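You operate a simulated robot arm through the tools that you are given. There is no shell and no other tool. Be economical: measure what you need, move in short steps, check, and stop when the job is done.

You run a simulated robot arm. Do the job below in one go: nothing can be reset, and whatever is moved stays where it is left.

JOB
Run the mill for the turns on the mill card.
Fine: hood shut, key bar in its socket, isolator on, START once; isolator off when it has stopped.

It is judged by the outcome, as a careful person would: the job done as asked, and still so three seconds after it is handed in. It fails if anything else is knocked over, pushed out of place, dropped, spilled or broken.

ROBOT AND FRAMES
A 6-joint arm with a two-finger parallel gripper, fixed in place. Base frame: the origin is at the foot of the arm, x ahead of it, y to its left, z up. Lengths are in mm, angles in rad, forces in N, time in s.
With the tool pointing down near the work surface it reaches from about 360 to 820 mm from the base axis. Its first joint turns from -2.897 to 2.897 rad. Payload 3.91 kg.
The tool frame sits at the grasp point between the pads (the TCP): z along the fingers, y along the line on which they close. The tips reach 30 mm beyond it. The gripper opens to 110 mm. The fingers are 20 mm wide and 10 mm thick; the gripper's body (48 by 112 mm) begins 55 mm behind the TCP.
Orientation is told as [roll, pitch, yaw] about the base's x, y, z axes, in that order, counted from this pose: with the fingers straight down and closing along the base's y, the tool's x points along the base's -x, its y along +y and its z along -z.

CONTROLS
- The arm moves only by the tool apply_moves. Its arguments are lists of equal length, an entry for each row: "dp": the shift along the tool's x, y, z in m, a list of three; "angular": the turn, a rotation vector about the tool's x, y, z in rad, a list of three; "fingers": the opening in per cent of the stroke, from 0 (shut) to 100 (fully open). In form: {"dp": [[tx, ty, tz], ...], "angular": [[rx, ry, rz], ...], "fingers": [fingers, ...]}. A call has 1 to 12 rows; each row shifts and turns the commanded pose from where the row before left it, along the tool's axes as they then stand. Each row takes 0.2 s and may step no farther than 50 mm and 0.15 rad from the row before; otherwise, or with a gripper value out of range, the whole call is refused. Where a pose cannot be reached the arm comes as near as it can. A force on the tool above 40 N (or 10 N above the force at the start of the call, whichever is more), or a blocked arm, ends the call early, and 0.2 s more pass. Each finger travels about 45 mm/s and halts on what it meets, pressing with about 32 N; the grip force reading is that of the motor and also rises with nothing between the fingers. The clock runs only during rows and for 0.2 s after the last one: add rows that do not move to give the fingers time. It gives the time, the measured TCP pose, the force on the tool (base axes), the opening and the grip force at its end, in the units of the frame above (readings bear some noise).
- Cameras (640 x 400 px; columns grow to the right, rows downward): "scene" is fixed at [50.2, 649.9, 1570.6]; the picture's right is [-0.58, -0.81, 0.00], its down [-0.46, 0.33, -0.82] and it looks along [0.67, -0.48, -0.57] (base axes); focal length 214 px, centre (320, 200). "wrist" rides on the gripper at [77, 7, -114] in the tool frame; the picture's right is [-0.09, 1.00, 0.00], its down [-0.80, -0.07, -0.59] and it looks along [-0.59, -0.05, 0.80] (tool axes); focal length 270 px, centre (320, 200). There is no depth. A picture from a camera that has moved, and an enlarged one, comes with that camera's place and axes in the base frame and with its lens.
- capture(camera): a new picture of that camera. The clock stands still meanwhile.
- raise_lower(by): slides the trunk up (or, below 0, down) by that many mm; the arm rides with it, the base frame stays. It gives what a move gives, with no picture.
- inspect(camera, box): a new picture of the part [left, top, right, bottom] of that camera's present view, enlarged. The clock stands still meanwhile.
- finish_job(): hands the job in; it is judged then, once.

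Work in short steps. Places have to be worked out from the pictures, the camera data and where the tool is seen: move nearer, look again, correct. Check each grasp and each placing, and mend what went wrong. You have 120 turns and 84 pictures in all, those below and enlarged ones among them. Open the gripper and draw the arm clear of the work before you hand the job in, unless the task says otherwise; then end with one line.

The tools are called after "Request:" as name(argument=value, ...) on one line, values as JSON. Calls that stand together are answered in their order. apply_moves: Moves the arm, as the interface text tells. Its arguments: {"type":"object","properties":{"dp":{"type":"array","items":{"type":"array","items":{"type":"number"}}},"angular":{"type":"array","items":{"type":"array","items":{"type":"number"}}},"fingers":{"type":"array","items":{"type":"number"}}},"required":["dp","angular","fingers"]} The other tools are called the same way: raise_lower (by) slides the trunk up or down; capture (camera) takes a picture; inspect (camera, box) takes an enlarged picture of a part of a camera's view; finish_job () hands the job in.

At the start:

```text
time_s: 0.0
ee_pos: [262.8, 322.4, 1462.3]
tcp_rot: [0.0, 0.001, -0.001]
wrist_force: [-0.1, -0.6, -1.2]
width: 109.9
grip_force: 0.1
trunk travel left (down, up): [-575.0, 35.0]
```

scene: 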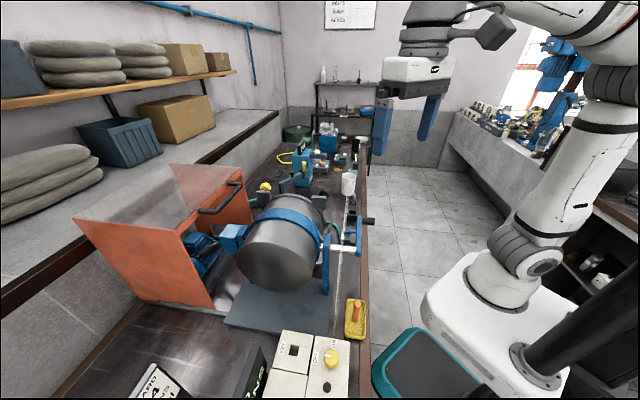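
wrist: 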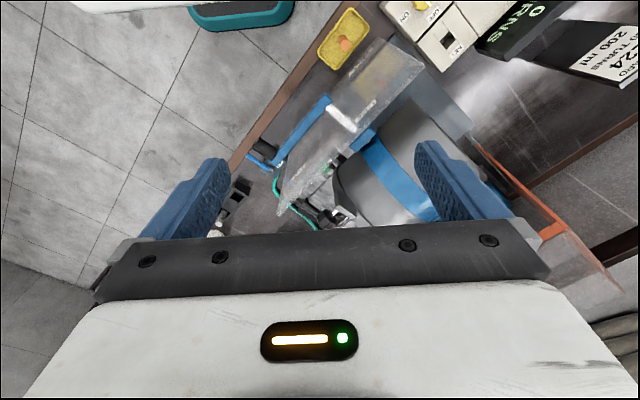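

The scene shows a ball mill, an orange hood, a control box with key socket and a card. I'll look closer at each.

Request:
inspect(camera="scene", box=[220, 280, 420, 400])

Request:
inspect(camera="scene", box=[60, 150, 380, 350])

Request:
inspect(camera="wrist", box=[380, 0, 640, 160])

Request:
inspect(camera="scene", box=[60, 320, 260, 400])

```text
3.20 times, centred on (320, 340) of scene
camera zoom: at [50.2, 649.9, 1570.6], right [-0.58, -0.81, 0.0], down [-0.46, 0.33, -0.82], along [0.67, -0.48, -0.57], focal length 686 px, centre (320, -248)
```

zoom: 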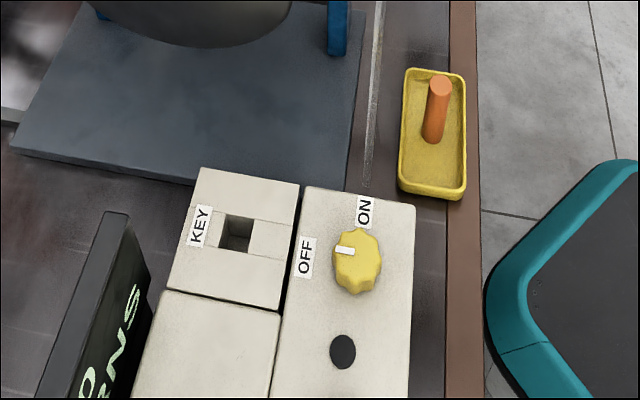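

```text
2.00 times, centred on (220, 250) of scene
camera zoom: at [50.2, 649.9, 1570.6], right [-0.58, -0.81, 0.0], down [-0.46, 0.33, -0.82], along [0.67, -0.48, -0.57], focal length 429 px, centre (520, 100)
```

zoom: 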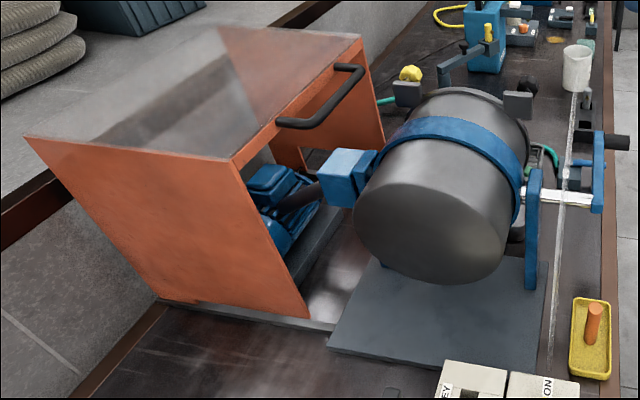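

```text
2.46 times, centred on (510, 80) of wrist
camera zoom: at [186.3, 329.1, 1577.3], right [0.09, 1.0, 0.0], down [0.8, -0.07, 0.59], along [0.59, -0.05, -0.8], focal length 665 px, centre (-148, 495)
```

zoom: 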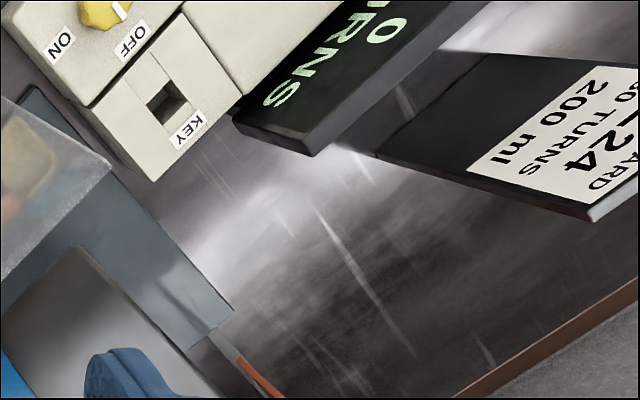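

```text
3.20 times, centred on (160, 360) of scene
camera zoom: at [50.2, 649.9, 1570.6], right [-0.58, -0.81, 0.0], down [-0.46, 0.33, -0.82], along [0.67, -0.48, -0.57], focal length 686 px, centre (832, -312)
```

zoom: 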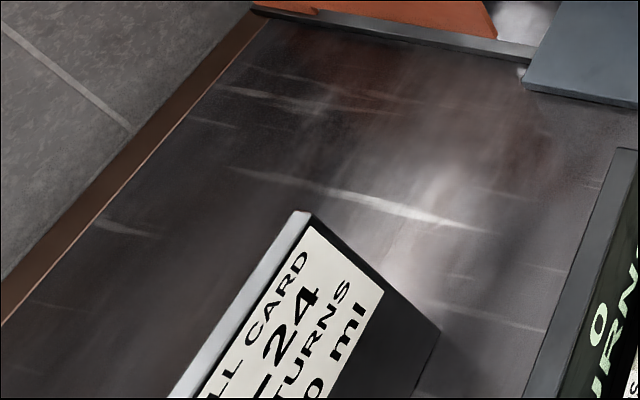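

The card is partly read, and the console is near (195, 513). I turn the tool to look along +y so the wrist camera sees the console and the card.

Request:
apply_moves(dp=[[0.02, 0.01, 0.03], [0.03, 0.02, 0.03], [0, 0, 0], [0, 0, 0], [0, 0, 0], [0, 0, 0], [0, 0, 0], [0, 0, 0], [0, 0, 0], [0, 0, 0], [0, 0, 0], [0, 0, 0]], angular=[[0, 0, 0], [0, 0, 0], [0, 0, -0.15], [0, 0, -0.15], [0, 0, -0.15], [0, 0, -0.15], [0, 0, -0.15], [0, 0, -0.15], [0, 0, -0.15], [0, 0, -0.15], [0, 0, -0.15], [0, 0, -0.15]], fingers=[100, 100, 100, 100, 100, 100, 100, 100, 100, 100, 100, 100])

Request:
capture(camera="wrist")

```text
time_s: 2.6
ee_pos: [212.1, 352.3, 1402.2]
tcp_rot: [-0.002, -0.001, 1.5]
wrist_force: [0.3, 0.5, -0.2]
width: 110.1
grip_force: 0.1
trunk travel left (down, up): [-575.0, 35.0]
```

```text
77 pictures are left
camera wrist: at [201.6, 275.7, 1517.6], right [-0.99, 0.16, 0.0], down [0.13, 0.79, 0.59], along [0.09, 0.59, -0.8], focal length 270 px, centre (320, 200)
```

wrist: 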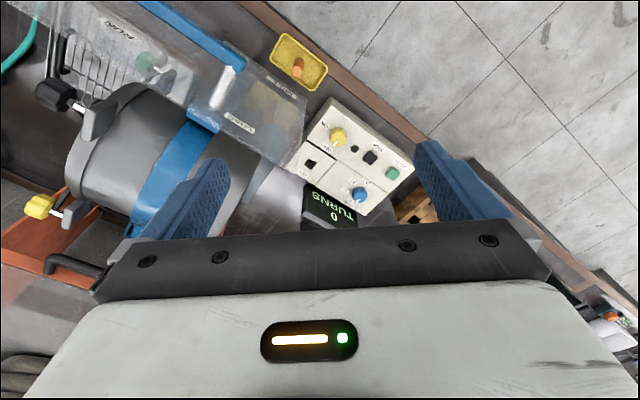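

The console has several knobs and buttons. Zooming in.

Request:
inspect(camera="wrist", box=[270, 80, 430, 240])

Request:
inspect(camera="wrist", box=[0, 0, 340, 220])

```text
2.50 times, centred on (350, 160) of wrist
camera zoom: at [201.6, 275.7, 1517.6], right [-0.99, 0.16, 0.0], down [0.13, 0.79, 0.59], along [0.09, 0.59, -0.8], focal length 676 px, centre (245, 300)
```

zoom: 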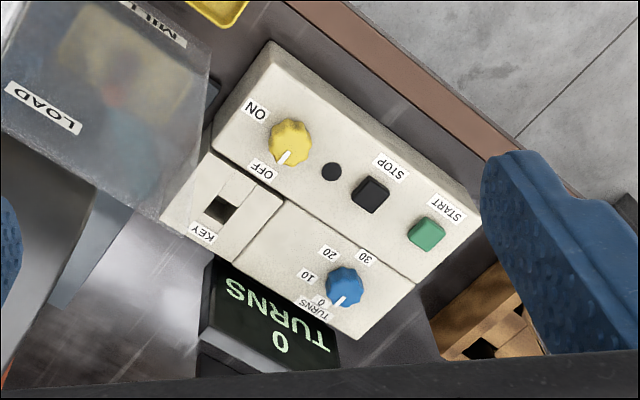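

```text
1.82 times, centred on (170, 110) of wrist
camera zoom: at [201.6, 275.7, 1517.6], right [-0.99, 0.16, 0.0], down [0.13, 0.79, 0.59], along [0.09, 0.59, -0.8], focal length 491 px, centre (593, 364)
```

zoom: 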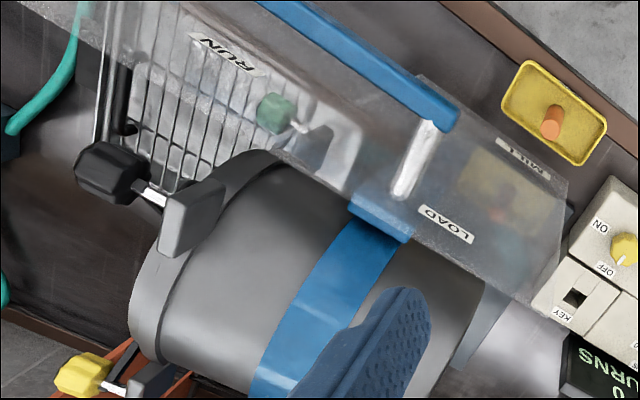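

The dial chooses 0/10/20/30 turns. I need to read the card fully, so I move the camera toward it.

Request:
apply_moves(dp=[[-0.045, 0, 0], [-0.045, 0, 0], [-0.045, 0, 0], [-0.045, 0, 0], [-0.045, 0, 0]], angular=[[0, 0, 0], [0, 0, 0], [0, 0, 0], [0, 0, 0], [0, 0, 0]], fingers=[100, 100, 100, 100, 100])

Request:
capture(camera="wrist")

Request:
capture(camera="scene")

```text
time_s: 3.8
ee_pos: [230.2, 580.1, 1399.5]
tcp_rot: [0.0, 0.004, 1.5]
wrist_force: [0.7, 0.3, 0.7]
width: 110.2
grip_force: 0.1
trunk travel left (down, up): [-575.0, 35.0]
```

```text
74 pictures are left
camera wrist: at [219.0, 503.2, 1513.6], right [-0.99, 0.16, 0.0], down [0.13, 0.8, 0.59], along [0.09, 0.58, -0.81], focal length 270 px, centre (320, 200)
```

wrist: 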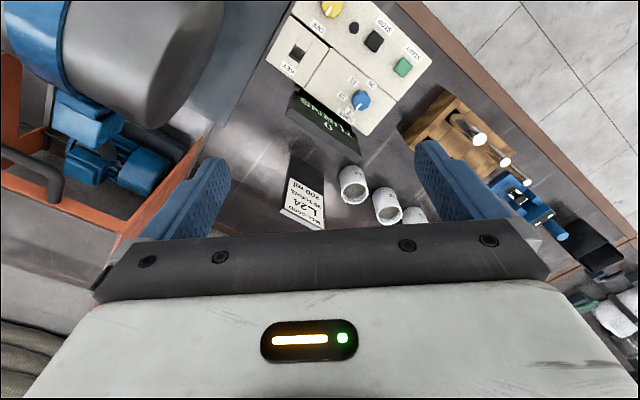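

```text
73 pictures are left
```

scene: 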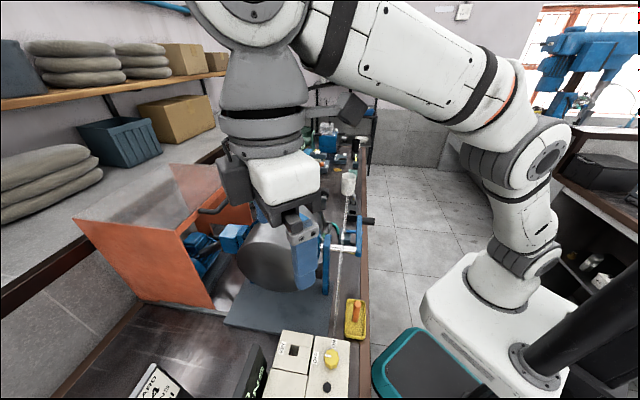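

Request:
inspect(camera="wrist", box=[260, 150, 360, 240])

Request:
inspect(camera="wrist", box=[0, 60, 240, 240])

```text
4.44 times, centred on (310, 195) of wrist
camera zoom: at [219.0, 503.2, 1513.6], right [-0.99, 0.16, 0.0], down [0.13, 0.8, 0.59], along [0.09, 0.58, -0.81], focal length 1201 px, centre (364, 222)
```

zoom: 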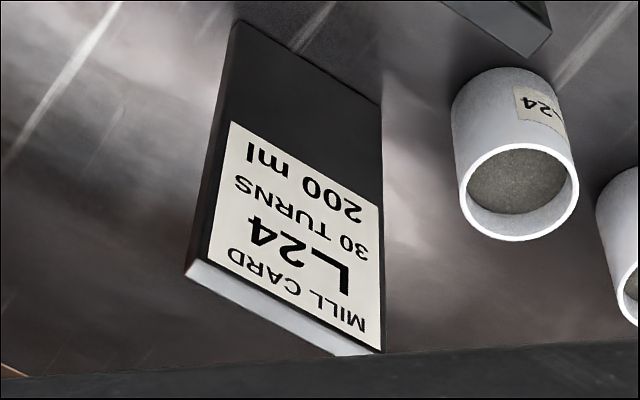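

```text
2.22 times, centred on (120, 150) of wrist
camera zoom: at [219.0, 503.2, 1513.6], right [-0.99, 0.16, 0.0], down [0.13, 0.8, 0.59], along [0.09, 0.58, -0.81], focal length 601 px, centre (764, 311)
```

zoom: 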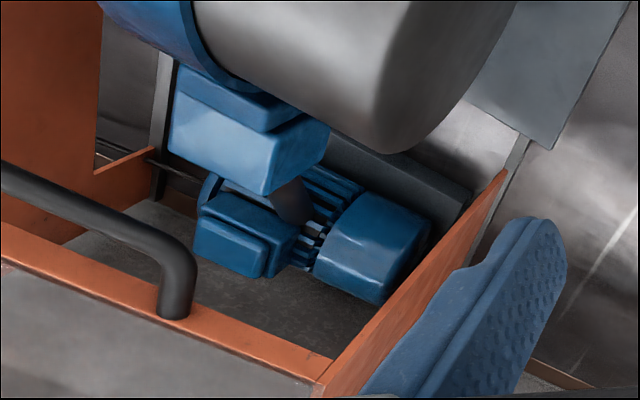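

Card: L-24, 30 turns. Now a look at the mill's front (the clear panel with LOAD/RUN marks and the crank).

Request:
apply_moves(dp=[[0.0383, -0.0247, 0.005], [0.0383, -0.0247, 0.005], [0.0383, -0.0247, 0.005], [0.0383, -0.0247, 0.005], [0.0383, -0.0247, 0.005], [0.0383, -0.0247, 0.005], [0.0383, -0.0247, 0.005], [0.0383, -0.0247, 0.005], [0.0383, -0.0247, 0.005], [0.0383, -0.0247, 0.005]], angular=[[0, 0, 0], [0, 0, 0], [0, 0, 0], [0, 0, 0], [0, 0, 0], [0, 0, 0], [0, 0, 0], [0, 0, 0], [0, 0, 0], [0, 0, 0]], fingers=[100, 100, 100, 100, 100, 100, 100, 100, 100, 100])

Request:
capture(camera="wrist")

```text
time_s: 6.0
ee_pos: [448.2, 177.9, 1353.5]
tcp_rot: [0.001, 0.0, 1.5]
wrist_force: [0.2, -0.5, 0.4]
width: 110.1
grip_force: 0.1
trunk travel left (down, up): [-575.0, 35.0]
```

```text
70 pictures are left
camera wrist: at [437.0, 99.3, 1468.7], right [-0.99, 0.16, 0.0], down [0.13, 0.79, 0.6], along [0.09, 0.59, -0.8], focal length 270 px, centre (320, 200)
```

wrist: 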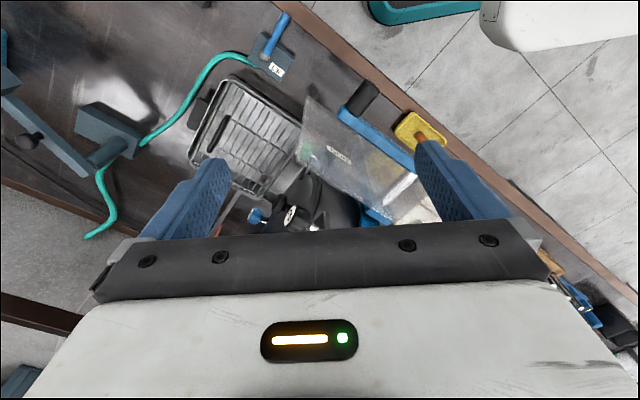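

The bench is turned: its edge runs along about (0.80, -0.60), with the into-bench direction about (0.60, 0.80). I align the camera with that and tilt it to view the front panel.

Request:
apply_moves(dp=[[0.004, 0.04, 0], [0.004, 0.04, 0], [0, 0.04, 0], [0, 0, 0], [0, 0, 0], [0, 0, 0], [0, 0, 0], [0, 0, 0], [0, 0, 0], [0, 0, 0]], angular=[[0, 0, 0], [0, 0, 0], [0, 0, 0], [0, 0, 0.145], [0, 0, 0.145], [0, 0, 0.145], [0, 0, 0.145], [0, -0.15, 0], [0, -0.15, 0], [0, -0.15, 0]], fingers=[100, 100, 100, 100, 100, 100, 100, 100, 100, 100])

Request:
capture(camera="wrist")

```text
time_s: 8.2
ee_pos: [325.5, 178.6, 1354.2]
tcp_rot: [-0.003, -0.452, 0.92]
wrist_force: [0.5, 1.2, 0.0]
width: 110.1
grip_force: 0.1
trunk travel left (down, up): [-575.0, 35.0]
```

```text
69 pictures are left
camera wrist: at [249.2, 86.6, 1423.2], right [-0.74, 0.67, 0.04], down [0.33, 0.32, 0.89], along [0.58, 0.67, -0.46], focal length 270 px, centre (320, 200)
```

wrist: 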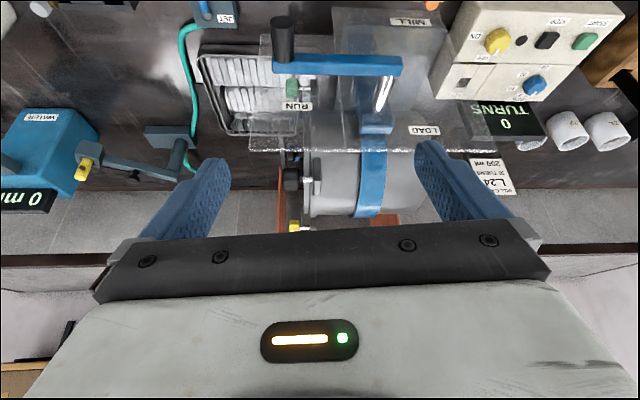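

Request:
inspect(camera="wrist", box=[240, 0, 480, 150])

Request:
inspect(camera="wrist", box=[220, 110, 460, 260])

```text
2.67 times, centred on (360, 75) of wrist
camera zoom: at [249.2, 86.6, 1423.2], right [-0.74, 0.67, 0.04], down [0.33, 0.32, 0.89], along [0.58, 0.67, -0.46], focal length 721 px, centre (213, 533)
```

zoom: 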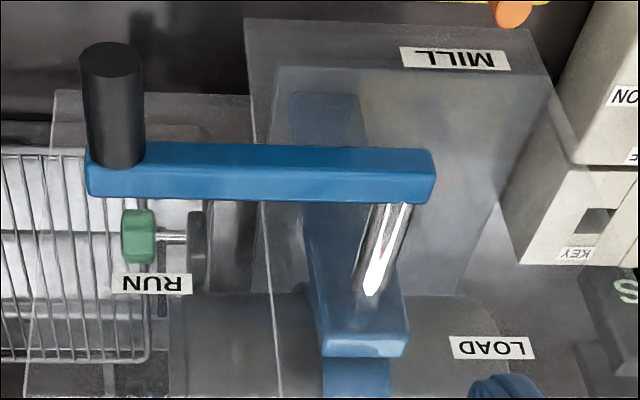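

```text
2.67 times, centred on (340, 185) of wrist
camera zoom: at [249.2, 86.6, 1423.2], right [-0.74, 0.67, 0.04], down [0.33, 0.32, 0.89], along [0.58, 0.67, -0.46], focal length 721 px, centre (267, 240)
```

zoom: 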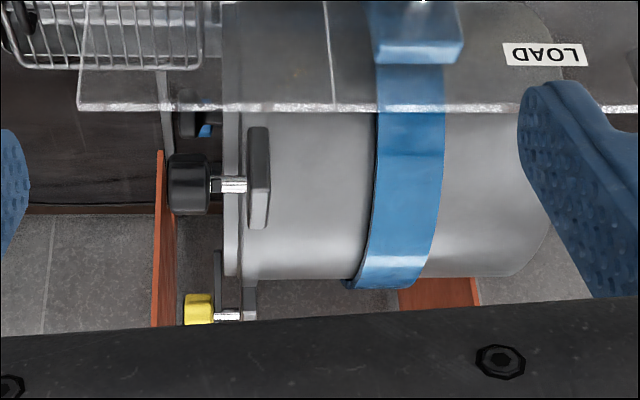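

The crank points at RUN and the drum is horizontal. The job is hood, key, dial 30, isolator, START. Next I turn the tool so its fingers close along the bench depth, to go look at the hood handle.

Request:
apply_moves(dp=[[0, 0, 0], [0, 0, 0], [0, 0, 0], [0, 0, 0], [0, 0, 0], [0, 0, 0], [0, 0, 0], [0, 0, 0], [0, 0, 0], [0, 0, 0], [0, 0, 0], [0, 0, 0]], angular=[[0, 0.15, 0], [0, 0.15, 0], [0, 0.15, 0], [0, 0, 0.15], [0, 0, 0.15], [0, 0, 0.15], [0, 0, 0.15], [0, 0, 0.15], [0, 0, 0.15], [0, 0, 0.15], [0, 0, 0.15], [0, 0, 0.15]], fingers=[100, 100, 100, 100, 100, 100, 100, 100, 100, 100, 100, 100])

Request:
apply_moves(dp=[[0, 0, -0.02], [0, 0, -0.02], [0.015, 0.046, 0], [0.015, 0.046, 0], [0.015, 0.046, 0], [0.015, 0.046, 0], [0.015, 0.046, 0], [0.015, 0.046, 0], [0.015, 0.046, 0], [0.015, 0.046, 0], [0.015, 0.046, 0]], angular=[[0, 0, 0.11], [0, 0, 0.11], [0, 0, 0], [0, 0, 0], [0, 0, 0], [0, 0, 0], [0, 0, 0], [0, 0, 0], [0, 0, 0], [0, 0, 0], [0, 0, 0]], fingers=[100, 100, 100, 100, 100, 100, 100, 100, 100, 100, 100])

Request:
capture(camera="wrist")

Request:
capture(camera="scene")

```text
time_s: 10.8
ee_pos: [327.7, 177.7, 1351.5]
tcp_rot: [0.0, 0.003, -0.433]
wrist_force: [0.4, 1.0, -0.9]
width: 109.7
grip_force: 0.0
trunk travel left (down, up): [-575.0, 35.0]
```

```text
time_s: 13.2
ee_pos: [437.4, 530.2, 1364.6]
tcp_rot: [-0.002, -0.001, -0.648]
wrist_force: [0.1, 0.3, -0.5]
width: 109.9
grip_force: 0.1
out of reach, approached as far as the arm can: row 10, 11
trunk travel left (down, up): [-575.0, 35.0]
```

```text
66 pictures are left
camera wrist: at [381.3, 580.7, 1480.3], right [0.67, 0.74, 0.0], down [0.6, -0.54, 0.59], along [0.44, -0.4, -0.8], focal length 270 px, centre (320, 200)
```

wrist: 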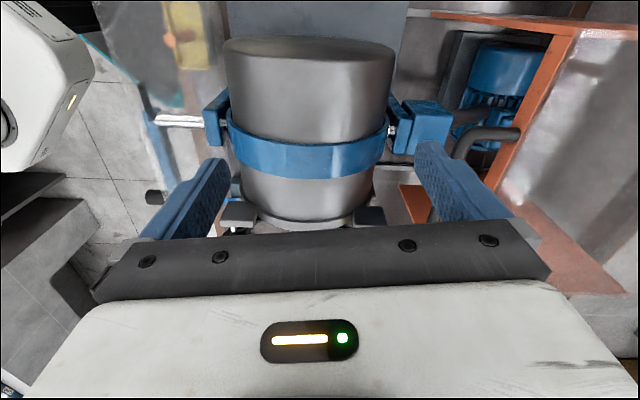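

```text
65 pictures are left
```

scene: 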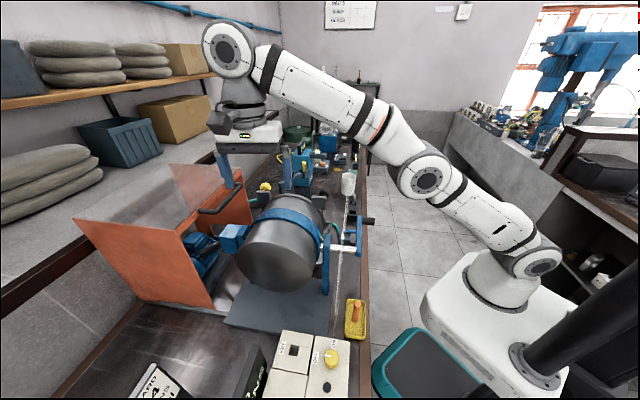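

The reach ends at about 690 mm from the axis at this height. I zoom in to triangulate the handle.

Request:
inspect(camera="wrist", box=[400, 0, 640, 150])

Request:
inspect(camera="scene", box=[160, 150, 320, 250])

```text
2.67 times, centred on (520, 75) of wrist
camera zoom: at [381.3, 580.7, 1480.3], right [0.67, 0.74, 0.0], down [0.6, -0.54, 0.59], along [0.44, -0.4, -0.8], focal length 721 px, centre (-213, 533)
```

zoom: 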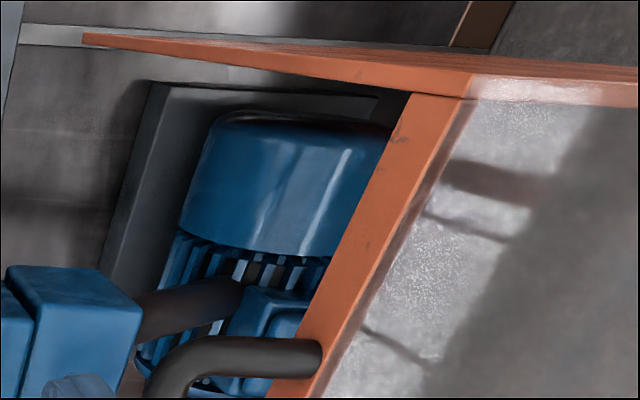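

```text
4.00 times, centred on (240, 200) of scene
camera zoom: at [50.2, 649.9, 1570.6], right [-0.58, -0.81, 0.0], down [-0.46, 0.33, -0.82], along [0.67, -0.48, -0.57], focal length 858 px, centre (640, 200)
```

zoom: 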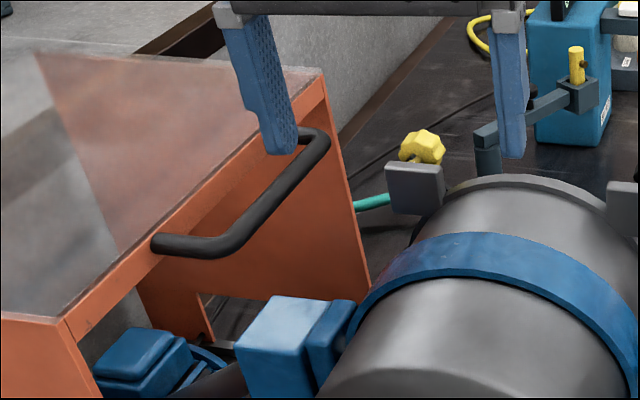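

Handle triangulated: bar along the bench at z ≈ 1237, corner near (554, 610), centre near (600, 565), standing 50 mm off the hood front. I back off, tilt the tool forward, and shift to be in line with the bar's middle.

Request:
apply_moves(dp=[[0, -0.04, 0], [0, -0.02, 0], [0, 0, 0], [0, 0, 0], [-0.036, 0, 0], [-0.036, 0, 0], [-0.036, 0, 0]], angular=[[0, 0, 0], [-0.15, 0, 0], [-0.15, 0, 0], [-0.15, 0, 0], [0, 0, 0], [0, 0, 0], [0, 0, 0]], fingers=[100, 80, 70, 60, 60, 60, 60])

```text
time_s: 14.8
ee_pos: [489.1, 415.2, 1370.5]
tcp_rot: [0.45, 0.002, -0.65]
wrist_force: [-0.2, -0.7, -0.8]
width: 65.8
grip_force: 0.1
trunk travel left (down, up): [-575.0, 35.0]
```

Request:
apply_moves(dp=[[0, 0.0254, 0.0278], [0, 0.0254, 0.0278], [0, 0.0254, 0.0278], [0, 0.0254, 0.0278], [0, 0.0254, 0.0278]], angular=[[0, 0, 0], [0, 0, 0], [0, 0, 0], [0, 0, 0], [0, 0, 0]], fingers=[60, 60, 60, 60, 60])

Request:
inspect(camera="scene", box=[160, 130, 320, 230])

Request:
capture(camera="wrist")

```text
time_s: 16.0
ee_pos: [598.0, 556.6, 1298.3]
tcp_rot: [0.448, 0.0, -0.65]
wrist_force: [0.3, -0.2, 0.2]
width: 65.8
grip_force: 0.0
trunk travel left (down, up): [-575.0, 35.0]
```

```text
4.00 times, centred on (240, 180) of scene
camera zoom: at [50.2, 649.9, 1570.6], right [-0.58, -0.81, 0.0], down [-0.46, 0.33, -0.82], along [0.67, -0.48, -0.57], focal length 858 px, centre (640, 280)
```

zoom: 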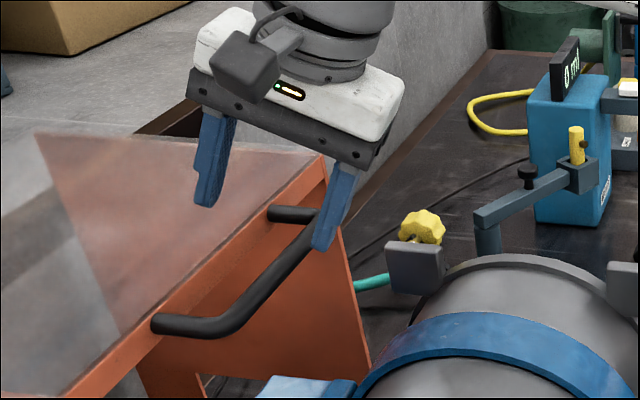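

```text
61 pictures are left
camera wrist: at [511.1, 568.1, 1405.1], right [0.61, 0.66, 0.43], down [0.44, -0.74, 0.51], along [0.65, -0.12, -0.75], focal length 270 px, centre (320, 200)
```

wrist: 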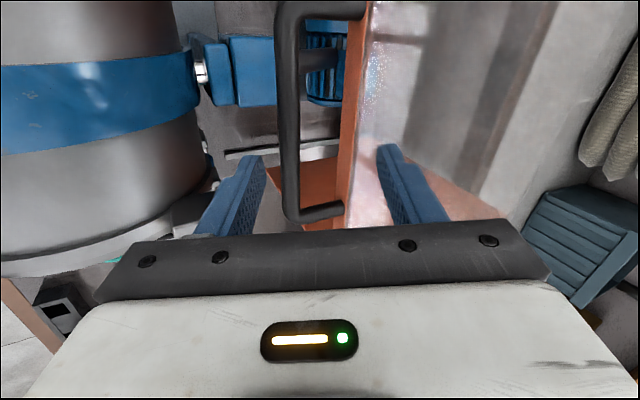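

Arm reaches. The bar lies ~21 mm to the -y' side and 57 mm ahead along the fingers. I narrow the opening to ~40 mm, centre on the bar, and go down along the fingers.

Request:
apply_moves(dp=[[0, -0.021, 0], [0, 0, 0], [0, 0, 0], [0, 0, 0.015]], angular=[[0, 0, 0], [0, 0, 0], [0, 0, 0], [0, 0, 0]], fingers=[37, 37, 37, 37])

Request:
capture(camera="wrist")

```text
time_s: 17.0
ee_pos: [586.9, 543.8, 1277.3]
tcp_rot: [0.448, 0.001, -0.65]
wrist_force: [0.7, 0.4, -0.1]
width: 40.8
grip_force: 0.1
trunk travel left (down, up): [-575.0, 35.0]
```

```text
60 pictures are left
camera wrist: at [500.5, 555.4, 1383.7], right [0.61, 0.66, 0.43], down [0.44, -0.74, 0.5], along [0.65, -0.12, -0.75], focal length 270 px, centre (320, 200)
```

wrist: 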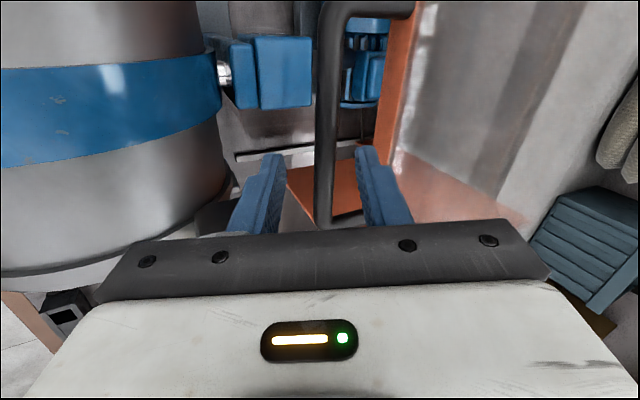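

The bar sits centred between the fingers, and the inner finger clears the hood. I advance and close.

Request:
apply_moves(dp=[[0, 0.001, 0.013], [0, 0.001, 0.013], [0, 0, 0.012], [0, 0, 0], [0, 0, 0], [0, 0, 0]], angular=[[0, 0, 0], [0, 0, 0], [0, 0, 0], [0, 0, 0], [0, 0, 0], [0, 0, 0]], fingers=[37, 37, 37, 0, 0, 0])

Request:
capture(camera="wrist")

```text
time_s: 18.4
ee_pos: [597.0, 556.9, 1245.3]
tcp_rot: [0.449, -0.001, -0.651]
wrist_force: [0.5, 2.5, 3.5]
width: 16.0
grip_force: 44.9
trunk travel left (down, up): [-575.0, 35.0]
```

```text
59 pictures are left
camera wrist: at [511.0, 569.0, 1351.5], right [0.61, 0.66, 0.43], down [0.44, -0.74, 0.5], along [0.65, -0.12, -0.75], focal length 270 px, centre (320, 200)
```

wrist: 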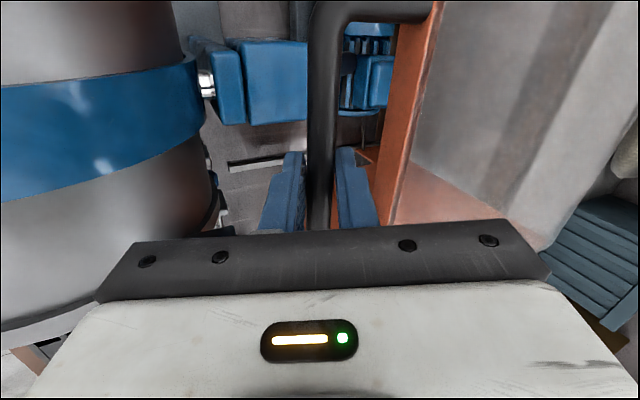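

Gripped (16 mm). I pull the hood toward the front a little and check.

Request:
apply_moves(dp=[[0, -0.009, -0.00435], [0, -0.018, -0.0087], [0, -0.018, -0.0087], [0, -0.018, -0.0087]], angular=[[0, 0, 0], [0, 0, 0], [0, 0, 0], [0, 0, 0]], fingers=[0, 0, 0, 0])

Request:
capture(camera="scene")

```text
time_s: 19.4
ee_pos: [547.7, 508.8, 1243.9]
tcp_rot: [0.45, 0.001, -0.647]
wrist_force: [-24.5, 20.7, 9.3]
width: 16.0
grip_force: 44.7
trunk travel left (down, up): [-575.0, 35.0]
```

```text
58 pictures are left
```

scene: 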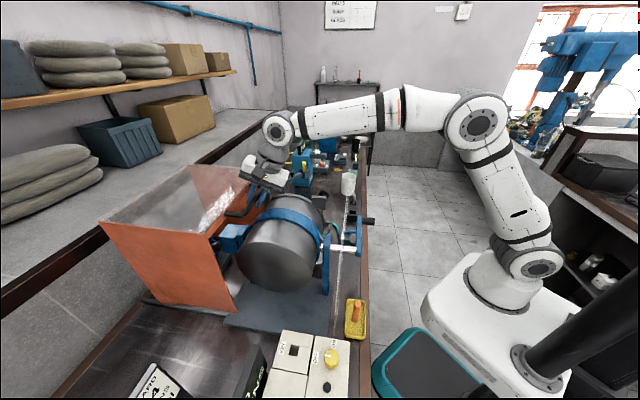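

The hood moved but with a sideways load: it slid along about (-0.71, -0.70), so its rails are at 45°. I relieve the side load and continue along that direction.

Request:
apply_moves(dp=[[0.0105, 0, 0], [0.0027, -0.0178, -0.0086], [0.0027, -0.0178, -0.0086]], angular=[[0, 0, 0], [0, 0, 0], [0, 0, 0]], fingers=[0, 0, 0])

```text
time_s: 20.2
ee_pos: [519.4, 479.7, 1245.1]
tcp_rot: [0.449, -0.001, -0.652]
wrist_force: [4.1, -8.3, 11.6]
width: 16.0
grip_force: 44.8
trunk travel left (down, up): [-575.0, 35.0]
```

Request:
apply_moves(dp=[[0.0027, -0.0178, -0.0086], [0.0027, -0.0178, -0.0086], [0.0027, -0.0178, -0.0086], [0.0027, -0.0178, -0.0086]], angular=[[0, 0, 0], [0, 0, 0], [0, 0, 0], [0, 0, 0]], fingers=[0, 0, 0, 0])

Request:
capture(camera="scene")

```text
time_s: 21.2
ee_pos: [461.2, 421.3, 1245.3]
tcp_rot: [0.456, 0.002, -0.65]
wrist_force: [7.9, -10.8, 25.0]
width: 16.2
grip_force: 45.0
trunk travel left (down, up): [-575.0, 35.0]
```

```text
57 pictures are left
```

scene: 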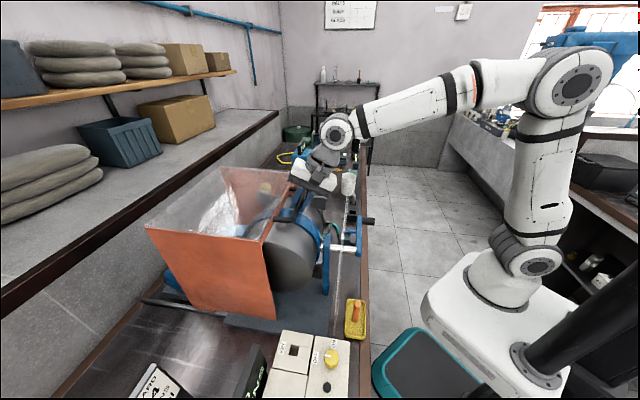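

The hood slides well. Vertical load is growing slightly, so I ease up a bit and carry on.

Request:
apply_moves(dp=[[0.0014, 0.0013, -0.0027], [0.0027, -0.0178, -0.0088], [0.0027, -0.0178, -0.0088], [0.0027, -0.0178, -0.0088]], angular=[[0, 0, 0], [0, 0, 0], [0, 0, 0], [0, 0, 0]], fingers=[0, 0, 0, 0])

Request:
capture(camera="wrist")

Request:
capture(camera="scene")

```text
time_s: 22.2
ee_pos: [419.6, 378.5, 1245.1]
tcp_rot: [0.448, 0.004, -0.651]
wrist_force: [15.3, -18.1, 6.3]
width: 15.7
grip_force: 45.4
trunk travel left (down, up): [-575.0, 35.0]
```

```text
56 pictures are left
camera wrist: at [332.9, 390.5, 1351.4], right [0.61, 0.66, 0.43], down [0.44, -0.74, 0.5], along [0.65, -0.12, -0.75], focal length 270 px, centre (320, 200)
```

wrist: 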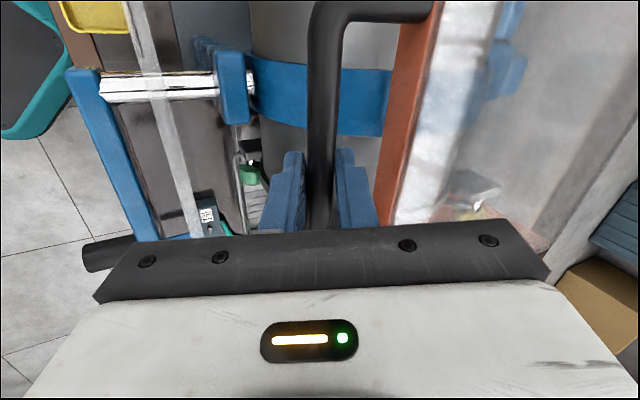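

```text
55 pictures are left
```

scene: 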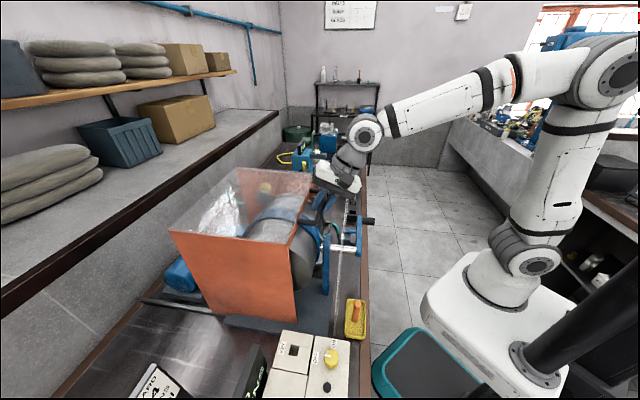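

Side load shows I'm drifting; I'll correct it. Before going further I check whether my fingertips (z ≈ 1215) clear the clear panel's top edge.

Request:
inspect(camera="scene", box=[260, 130, 420, 230])

Request:
inspect(camera="scene", box=[280, 230, 400, 350])

Request:
inspect(camera="wrist", box=[60, 0, 320, 240])

```text
4.00 times, centred on (340, 180) of scene
camera zoom: at [50.2, 649.9, 1570.6], right [-0.58, -0.81, 0.0], down [-0.46, 0.33, -0.82], along [0.67, -0.48, -0.57], focal length 858 px, centre (240, 280)
```

zoom: 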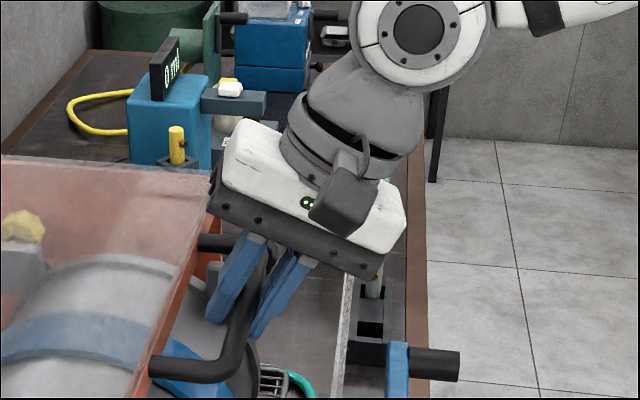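

```text
3.33 times, centred on (340, 290) of scene
camera zoom: at [50.2, 649.9, 1570.6], right [-0.58, -0.81, 0.0], down [-0.46, 0.33, -0.82], along [0.67, -0.48, -0.57], focal length 715 px, centre (253, -100)
```

zoom: 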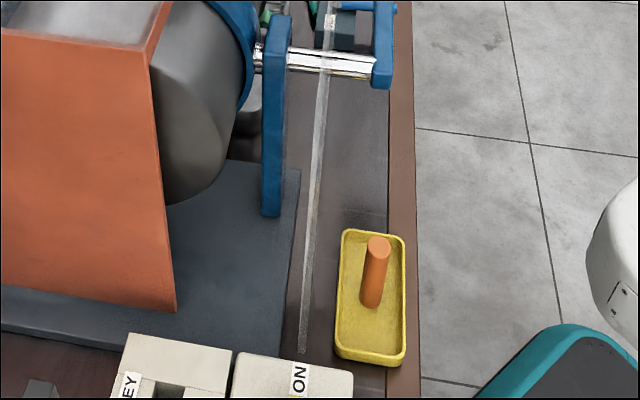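

```text
1.67 times, centred on (190, 120) of wrist
camera zoom: at [332.9, 390.5, 1351.4], right [0.61, 0.66, 0.43], down [0.44, -0.74, 0.5], along [0.65, -0.12, -0.75], focal length 450 px, centre (537, 333)
```

zoom: 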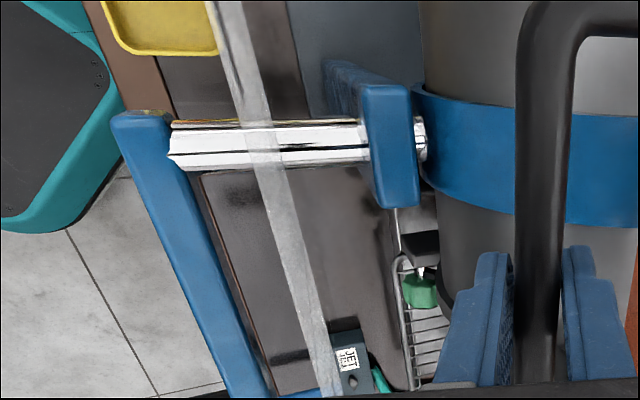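

The panel is near 490 mm along the 45° direction with its top at about z = 1226, below the handle but above my current fingertips. I pull a bit more, then release to regrip with just the tips, upright.

Request:
apply_moves(dp=[[-0.007, 0, 0], [0.0024, -0.0158, -0.0078], [0, 0, 0], [0, 0, 0], [0, 0, 0], [0, 0, -0.025], [0, 0, -0.025]], angular=[[0, 0, 0], [0, 0, 0], [0, 0, 0], [0, 0, 0], [0, 0, 0], [0, 0, 0], [0, 0, 0]], fingers=[0, 0, 0, 36, 36, 36, 36])

```text
time_s: 23.8
ee_pos: [397.1, 348.1, 1292.7]
tcp_rot: [0.451, 0.0, -0.65]
wrist_force: [0.6, -0.5, -0.3]
width: 39.7
grip_force: 0.1
trunk travel left (down, up): [-575.0, 35.0]
```

Request:
apply_moves(dp=[[0, 0, -0.01], [0, 0, 0], [0, 0, 0], [0, 0, 0], [0.003, 0.024, 0], [0, 0, 0]], angular=[[0.15, 0, 0], [0.15, 0, 0], [0.15, 0, 0], [0, 0, 0.135], [0, 0, 0], [0, 0, 0]], fingers=[36, 36, 36, 0, 0, 0])

Request:
capture(camera="wrist")

```text
time_s: 25.2
ee_pos: [409.6, 362.8, 1301.0]
tcp_rot: [-0.001, -0.001, -0.786]
wrist_force: [-0.2, 0.3, -1.0]
width: 0.0
grip_force: 30.4
trunk travel left (down, up): [-575.0, 35.0]
```

```text
51 pictures are left
camera wrist: at [362.0, 421.8, 1415.8], right [0.77, 0.64, 0.0], down [0.52, -0.62, 0.59], along [0.38, -0.46, -0.8], focal length 270 px, centre (320, 200)
```

wrist: 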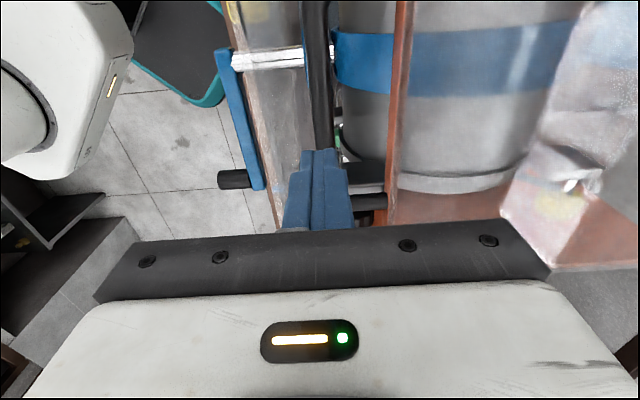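

The closed tips are directly above the bar. I lower to touch its top and find its height.

Request:
apply_moves(dp=[[0, 0.001, 0.018], [0, 0, 0.003], [0, 0, 0.003], [0, 0, 0.003], [0, 0, 0.003], [0, 0, 0.003], [0, 0, 0.003]], angular=[[0, 0, 0], [0, 0, 0], [0, 0, 0], [0, 0, 0], [0, 0, 0], [0, 0, 0], [0, 0, 0]], fingers=[0, 0, 0, 0, 0, 0, 0])

```text
time_s: 26.3
ee_pos: [412.0, 362.5, 1279.4]
tcp_rot: [0.016, -0.002, -0.786]
wrist_force: [1.5, -0.7, 16.2]
width: 0.2
grip_force: 32.0
trunk travel left (down, up): [-575.0, 35.0]
stopped in row 5: the force on the tool passed its limit (the readings are from after the stop); the commanded pose is now the measured one
```

Bar top is at z ≈ 1249.5 (bottom ≈ 1233). I lift, open, come down so tips reach 1236.5, and grip.

Request:
apply_moves(dp=[[0, 0, -0.012], [0, 0, 0], [0, 0, 0], [0, 0, 0.012], [0, 0, 0.0125], [0, 0, 0], [0, 0, 0], [0, 0, 0]], angular=[[0, 0, 0], [0, 0, 0], [0, 0, 0], [0, 0, 0], [0, 0, 0], [0, 0, 0], [0, 0, 0], [0, 0, 0]], fingers=[0, 36, 36, 36, 36, 0, 0, 0])

Request:
inspect(camera="scene", box=[260, 130, 420, 230])

```text
time_s: 28.1
ee_pos: [412.2, 365.3, 1263.4]
tcp_rot: [0.011, 0.0, -0.785]
wrist_force: [0.6, 1.2, 0.2]
width: 13.8
grip_force: 45.0
trunk travel left (down, up): [-575.0, 35.0]
```

```text
4.00 times, centred on (340, 180) of scene
camera zoom: at [50.2, 649.9, 1570.6], right [-0.58, -0.81, 0.0], down [-0.46, 0.33, -0.82], along [0.67, -0.48, -0.57], focal length 858 px, centre (240, 280)
```

zoom: 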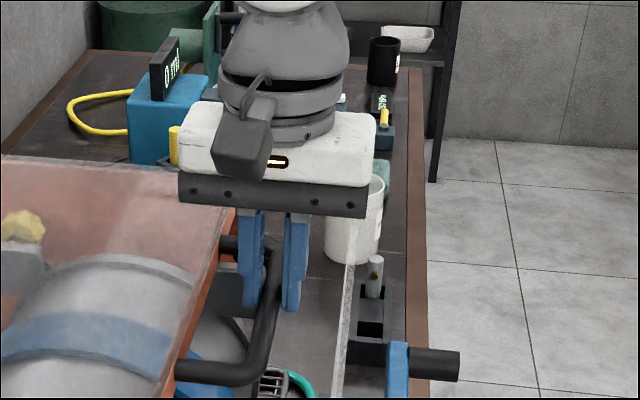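

Gripped with the tips. I pull on along -y'.

Request:
apply_moves(dp=[[0, -0.008, 0], [0, -0.015, 0], [0, -0.015, 0]], angular=[[0, 0, 0], [0, 0, 0], [0, 0, 0]], fingers=[0, 0, 0])

Request:
inspect(camera="scene", box=[240, 150, 400, 250])

```text
time_s: 28.9
ee_pos: [384.5, 335.7, 1263.6]
tcp_rot: [0.005, 0.001, -0.785]
wrist_force: [-5.2, 2.3, -16.9]
width: 13.5
grip_force: 44.2
trunk travel left (down, up): [-575.0, 35.0]
```

```text
4.00 times, centred on (320, 200) of scene
camera zoom: at [50.2, 649.9, 1570.6], right [-0.58, -0.81, 0.0], down [-0.46, 0.33, -0.82], along [0.67, -0.48, -0.57], focal length 858 px, centre (320, 200)
```

zoom: 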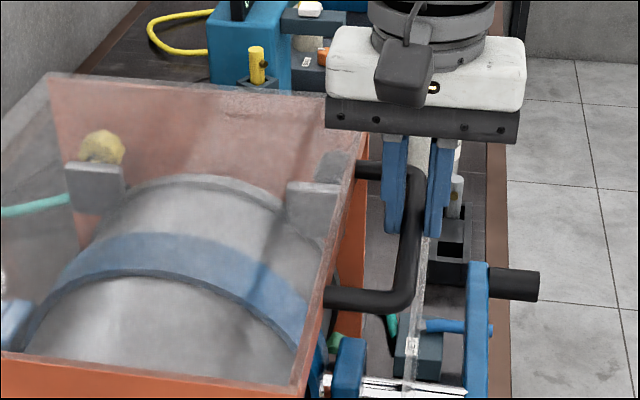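

The hood follows. Fingers now reach the panel plane; I go on in small steps watching the force.

Request:
apply_moves(dp=[[0, -0.01, 0], [0, -0.01, 0], [0, -0.01, 0]], angular=[[0, 0, 0], [0, 0, 0], [0, 0, 0]], fingers=[0, 0, 0])

Request:
inspect(camera="scene", box=[240, 150, 400, 250])

```text
time_s: 29.7
ee_pos: [366.5, 318.2, 1263.1]
tcp_rot: [0.015, -0.002, -0.786]
wrist_force: [15.0, 12.2, 1.5]
width: 13.8
grip_force: 45.1
trunk travel left (down, up): [-575.0, 35.0]
```

```text
4.00 times, centred on (320, 200) of scene
camera zoom: at [50.2, 649.9, 1570.6], right [-0.58, -0.81, 0.0], down [-0.46, 0.33, -0.82], along [0.67, -0.48, -0.57], focal length 858 px, centre (320, 200)
```

zoom: 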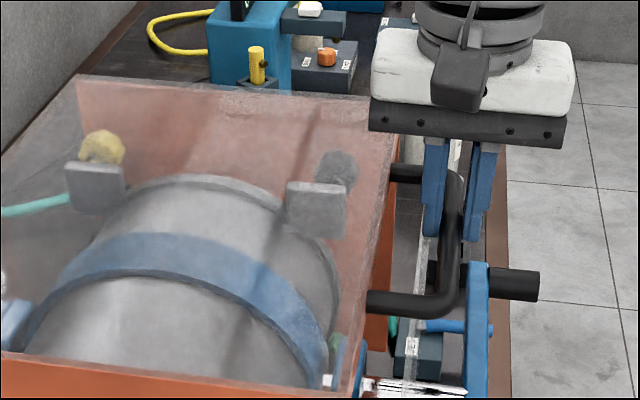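

Request:
apply_moves(dp=[[0, -0.01, 0], [0, -0.01, 0], [0, -0.01, 0]], angular=[[0, 0, 0], [0, 0, 0], [0, 0, 0]], fingers=[0, 0, 0])

Request:
inspect(camera="scene", box=[240, 150, 400, 250])

```text
time_s: 30.1
ee_pos: [366.3, 318.3, 1262.8]
tcp_rot: [0.026, 0.0, -0.785]
wrist_force: [16.3, 14.9, -8.4]
width: 13.8
grip_force: 45.3
trunk travel left (down, up): [-575.0, 35.0]
stopped in row 1: the force on the tool passed its limit (the readings are from after the stop); the commanded pose is now the measured one
```

```text
4.00 times, centred on (320, 200) of scene
camera zoom: at [50.2, 649.9, 1570.6], right [-0.58, -0.81, 0.0], down [-0.46, 0.33, -0.82], along [0.67, -0.48, -0.57], focal length 858 px, centre (320, 200)
```

zoom: 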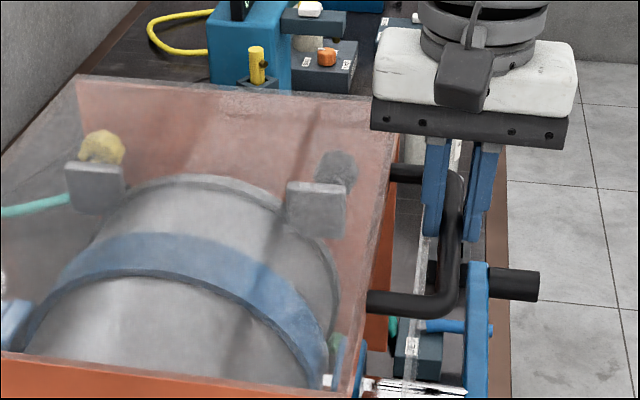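

The motion was blocked. I check whether the hood is at its end stop or something is catching.

Request:
inspect(camera="scene", box=[180, 200, 380, 340])

Request:
capture(camera="wrist")

```text
2.86 times, centred on (280, 270) of scene
camera zoom: at [50.2, 649.9, 1570.6], right [-0.58, -0.81, 0.0], down [-0.46, 0.33, -0.82], along [0.67, -0.48, -0.57], focal length 613 px, centre (434, 0)
```

zoom: 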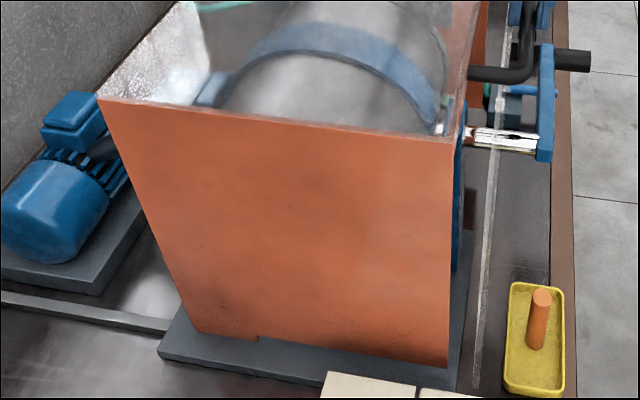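

```text
45 pictures are left
camera wrist: at [315.5, 375.7, 1378.0], right [0.77, 0.64, 0.03], down [0.51, -0.63, 0.59], along [0.4, -0.44, -0.8], focal length 270 px, centre (320, 200)
```

wrist: 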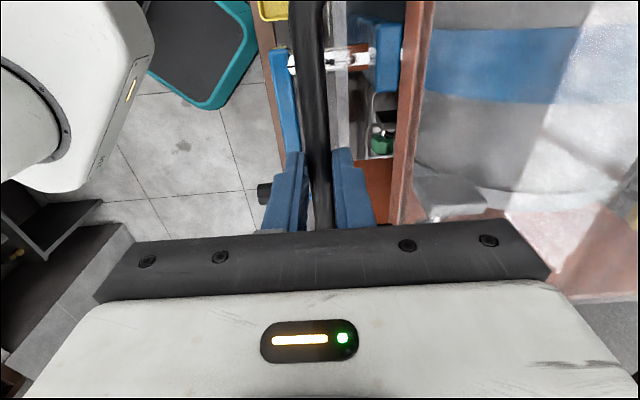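

It may be the end stop, but my finger could be catching the panel. I test by raising the tips 5 mm, opened, and pushing the bar with the inner finger only.

Request:
apply_moves(dp=[[0, 0, 0], [0, 0, 0], [0, 0, -0.005], [0, -0.008, 0], [0, -0.004, 0], [0, -0.004, 0], [0, -0.004, 0], [0, -0.004, 0]], angular=[[0, 0, 0], [0, 0, 0], [0, 0, 0], [0, 0, 0], [0, 0, 0], [0, 0, 0], [0, 0, 0], [0, 0, 0]], fingers=[34, 34, 34, 34, 34, 34, 34, 34])

Request:
capture(camera="wrist")

```text
time_s: 31.9
ee_pos: [351.9, 304.1, 1268.4]
tcp_rot: [0.041, -0.002, -0.787]
wrist_force: [22.8, 21.7, -6.9]
width: 53.1
grip_force: 16.0
trunk travel left (down, up): [-575.0, 35.0]
stopped in row 8: the force on the tool passed its limit (the readings are from after the stop); the commanded pose is now the measured one
```

```text
44 pictures are left
camera wrist: at [300.2, 360.5, 1384.0], right [0.77, 0.64, 0.04], down [0.5, -0.63, 0.59], along [0.41, -0.43, -0.8], focal length 270 px, centre (320, 200)
```

wrist: 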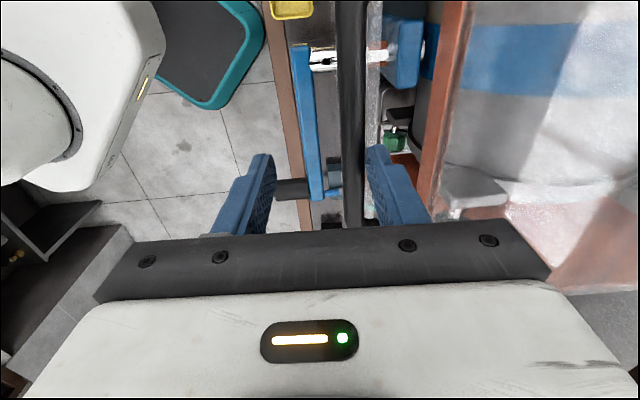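

The bar did not move under 31 N with tips clear, so the hood is at its end stop: shut. I retreat and move over the tray with the key bar.

Request:
apply_moves(dp=[[0, 0.011, 0], [0, 0, -0.03], [0, 0, -0.03], [0.03, -0.008, 0], [0.03, -0.008, 0], [0.03, -0.008, 0], [0.03, -0.006, 0], [0, 0, 0.04], [0, 0, 0.04]], angular=[[0, 0, 0], [-0.02, 0, 0], [-0.02, 0, 0], [0, 0, 0], [0, 0, 0], [0, 0, 0], [0, 0, 0], [0, 0, 0], [0, 0, 0]], fingers=[50, 50, 50, 80, 80, 80, 80, 80, 80])

Request:
capture(camera="wrist")

Request:
capture(camera="scene")

```text
time_s: 33.9
ee_pos: [251.1, 370.6, 1246.4]
tcp_rot: [0.076, 0.0, -0.786]
wrist_force: [-0.1, -0.3, 0.3]
width: 87.8
grip_force: 0.1
trunk travel left (down, up): [-575.0, 35.0]
```

```text
43 pictures are left
camera wrist: at [197.0, 424.2, 1361.5], right [0.76, 0.64, 0.08], down [0.48, -0.65, 0.59], along [0.43, -0.41, -0.8], focal length 270 px, centre (320, 200)
```

wrist: 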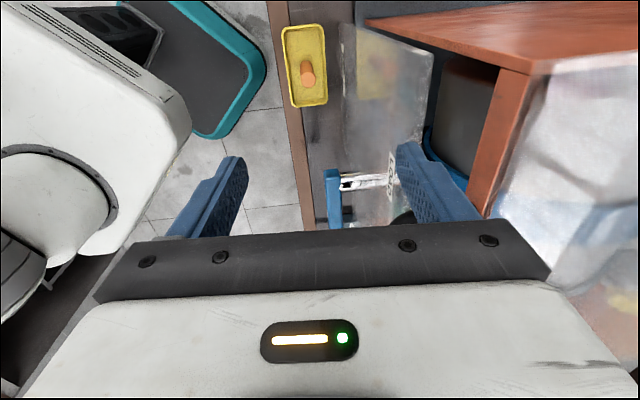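

```text
42 pictures are left
```

scene: 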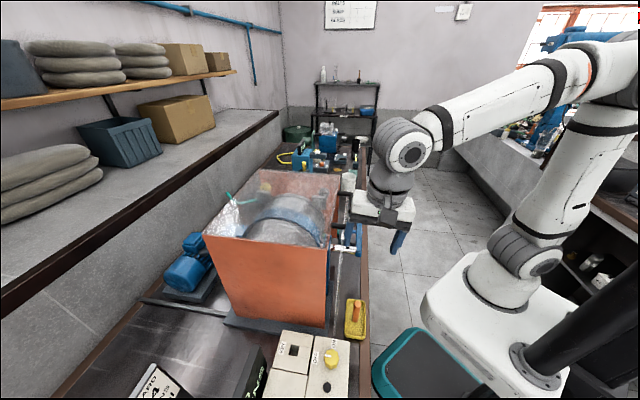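

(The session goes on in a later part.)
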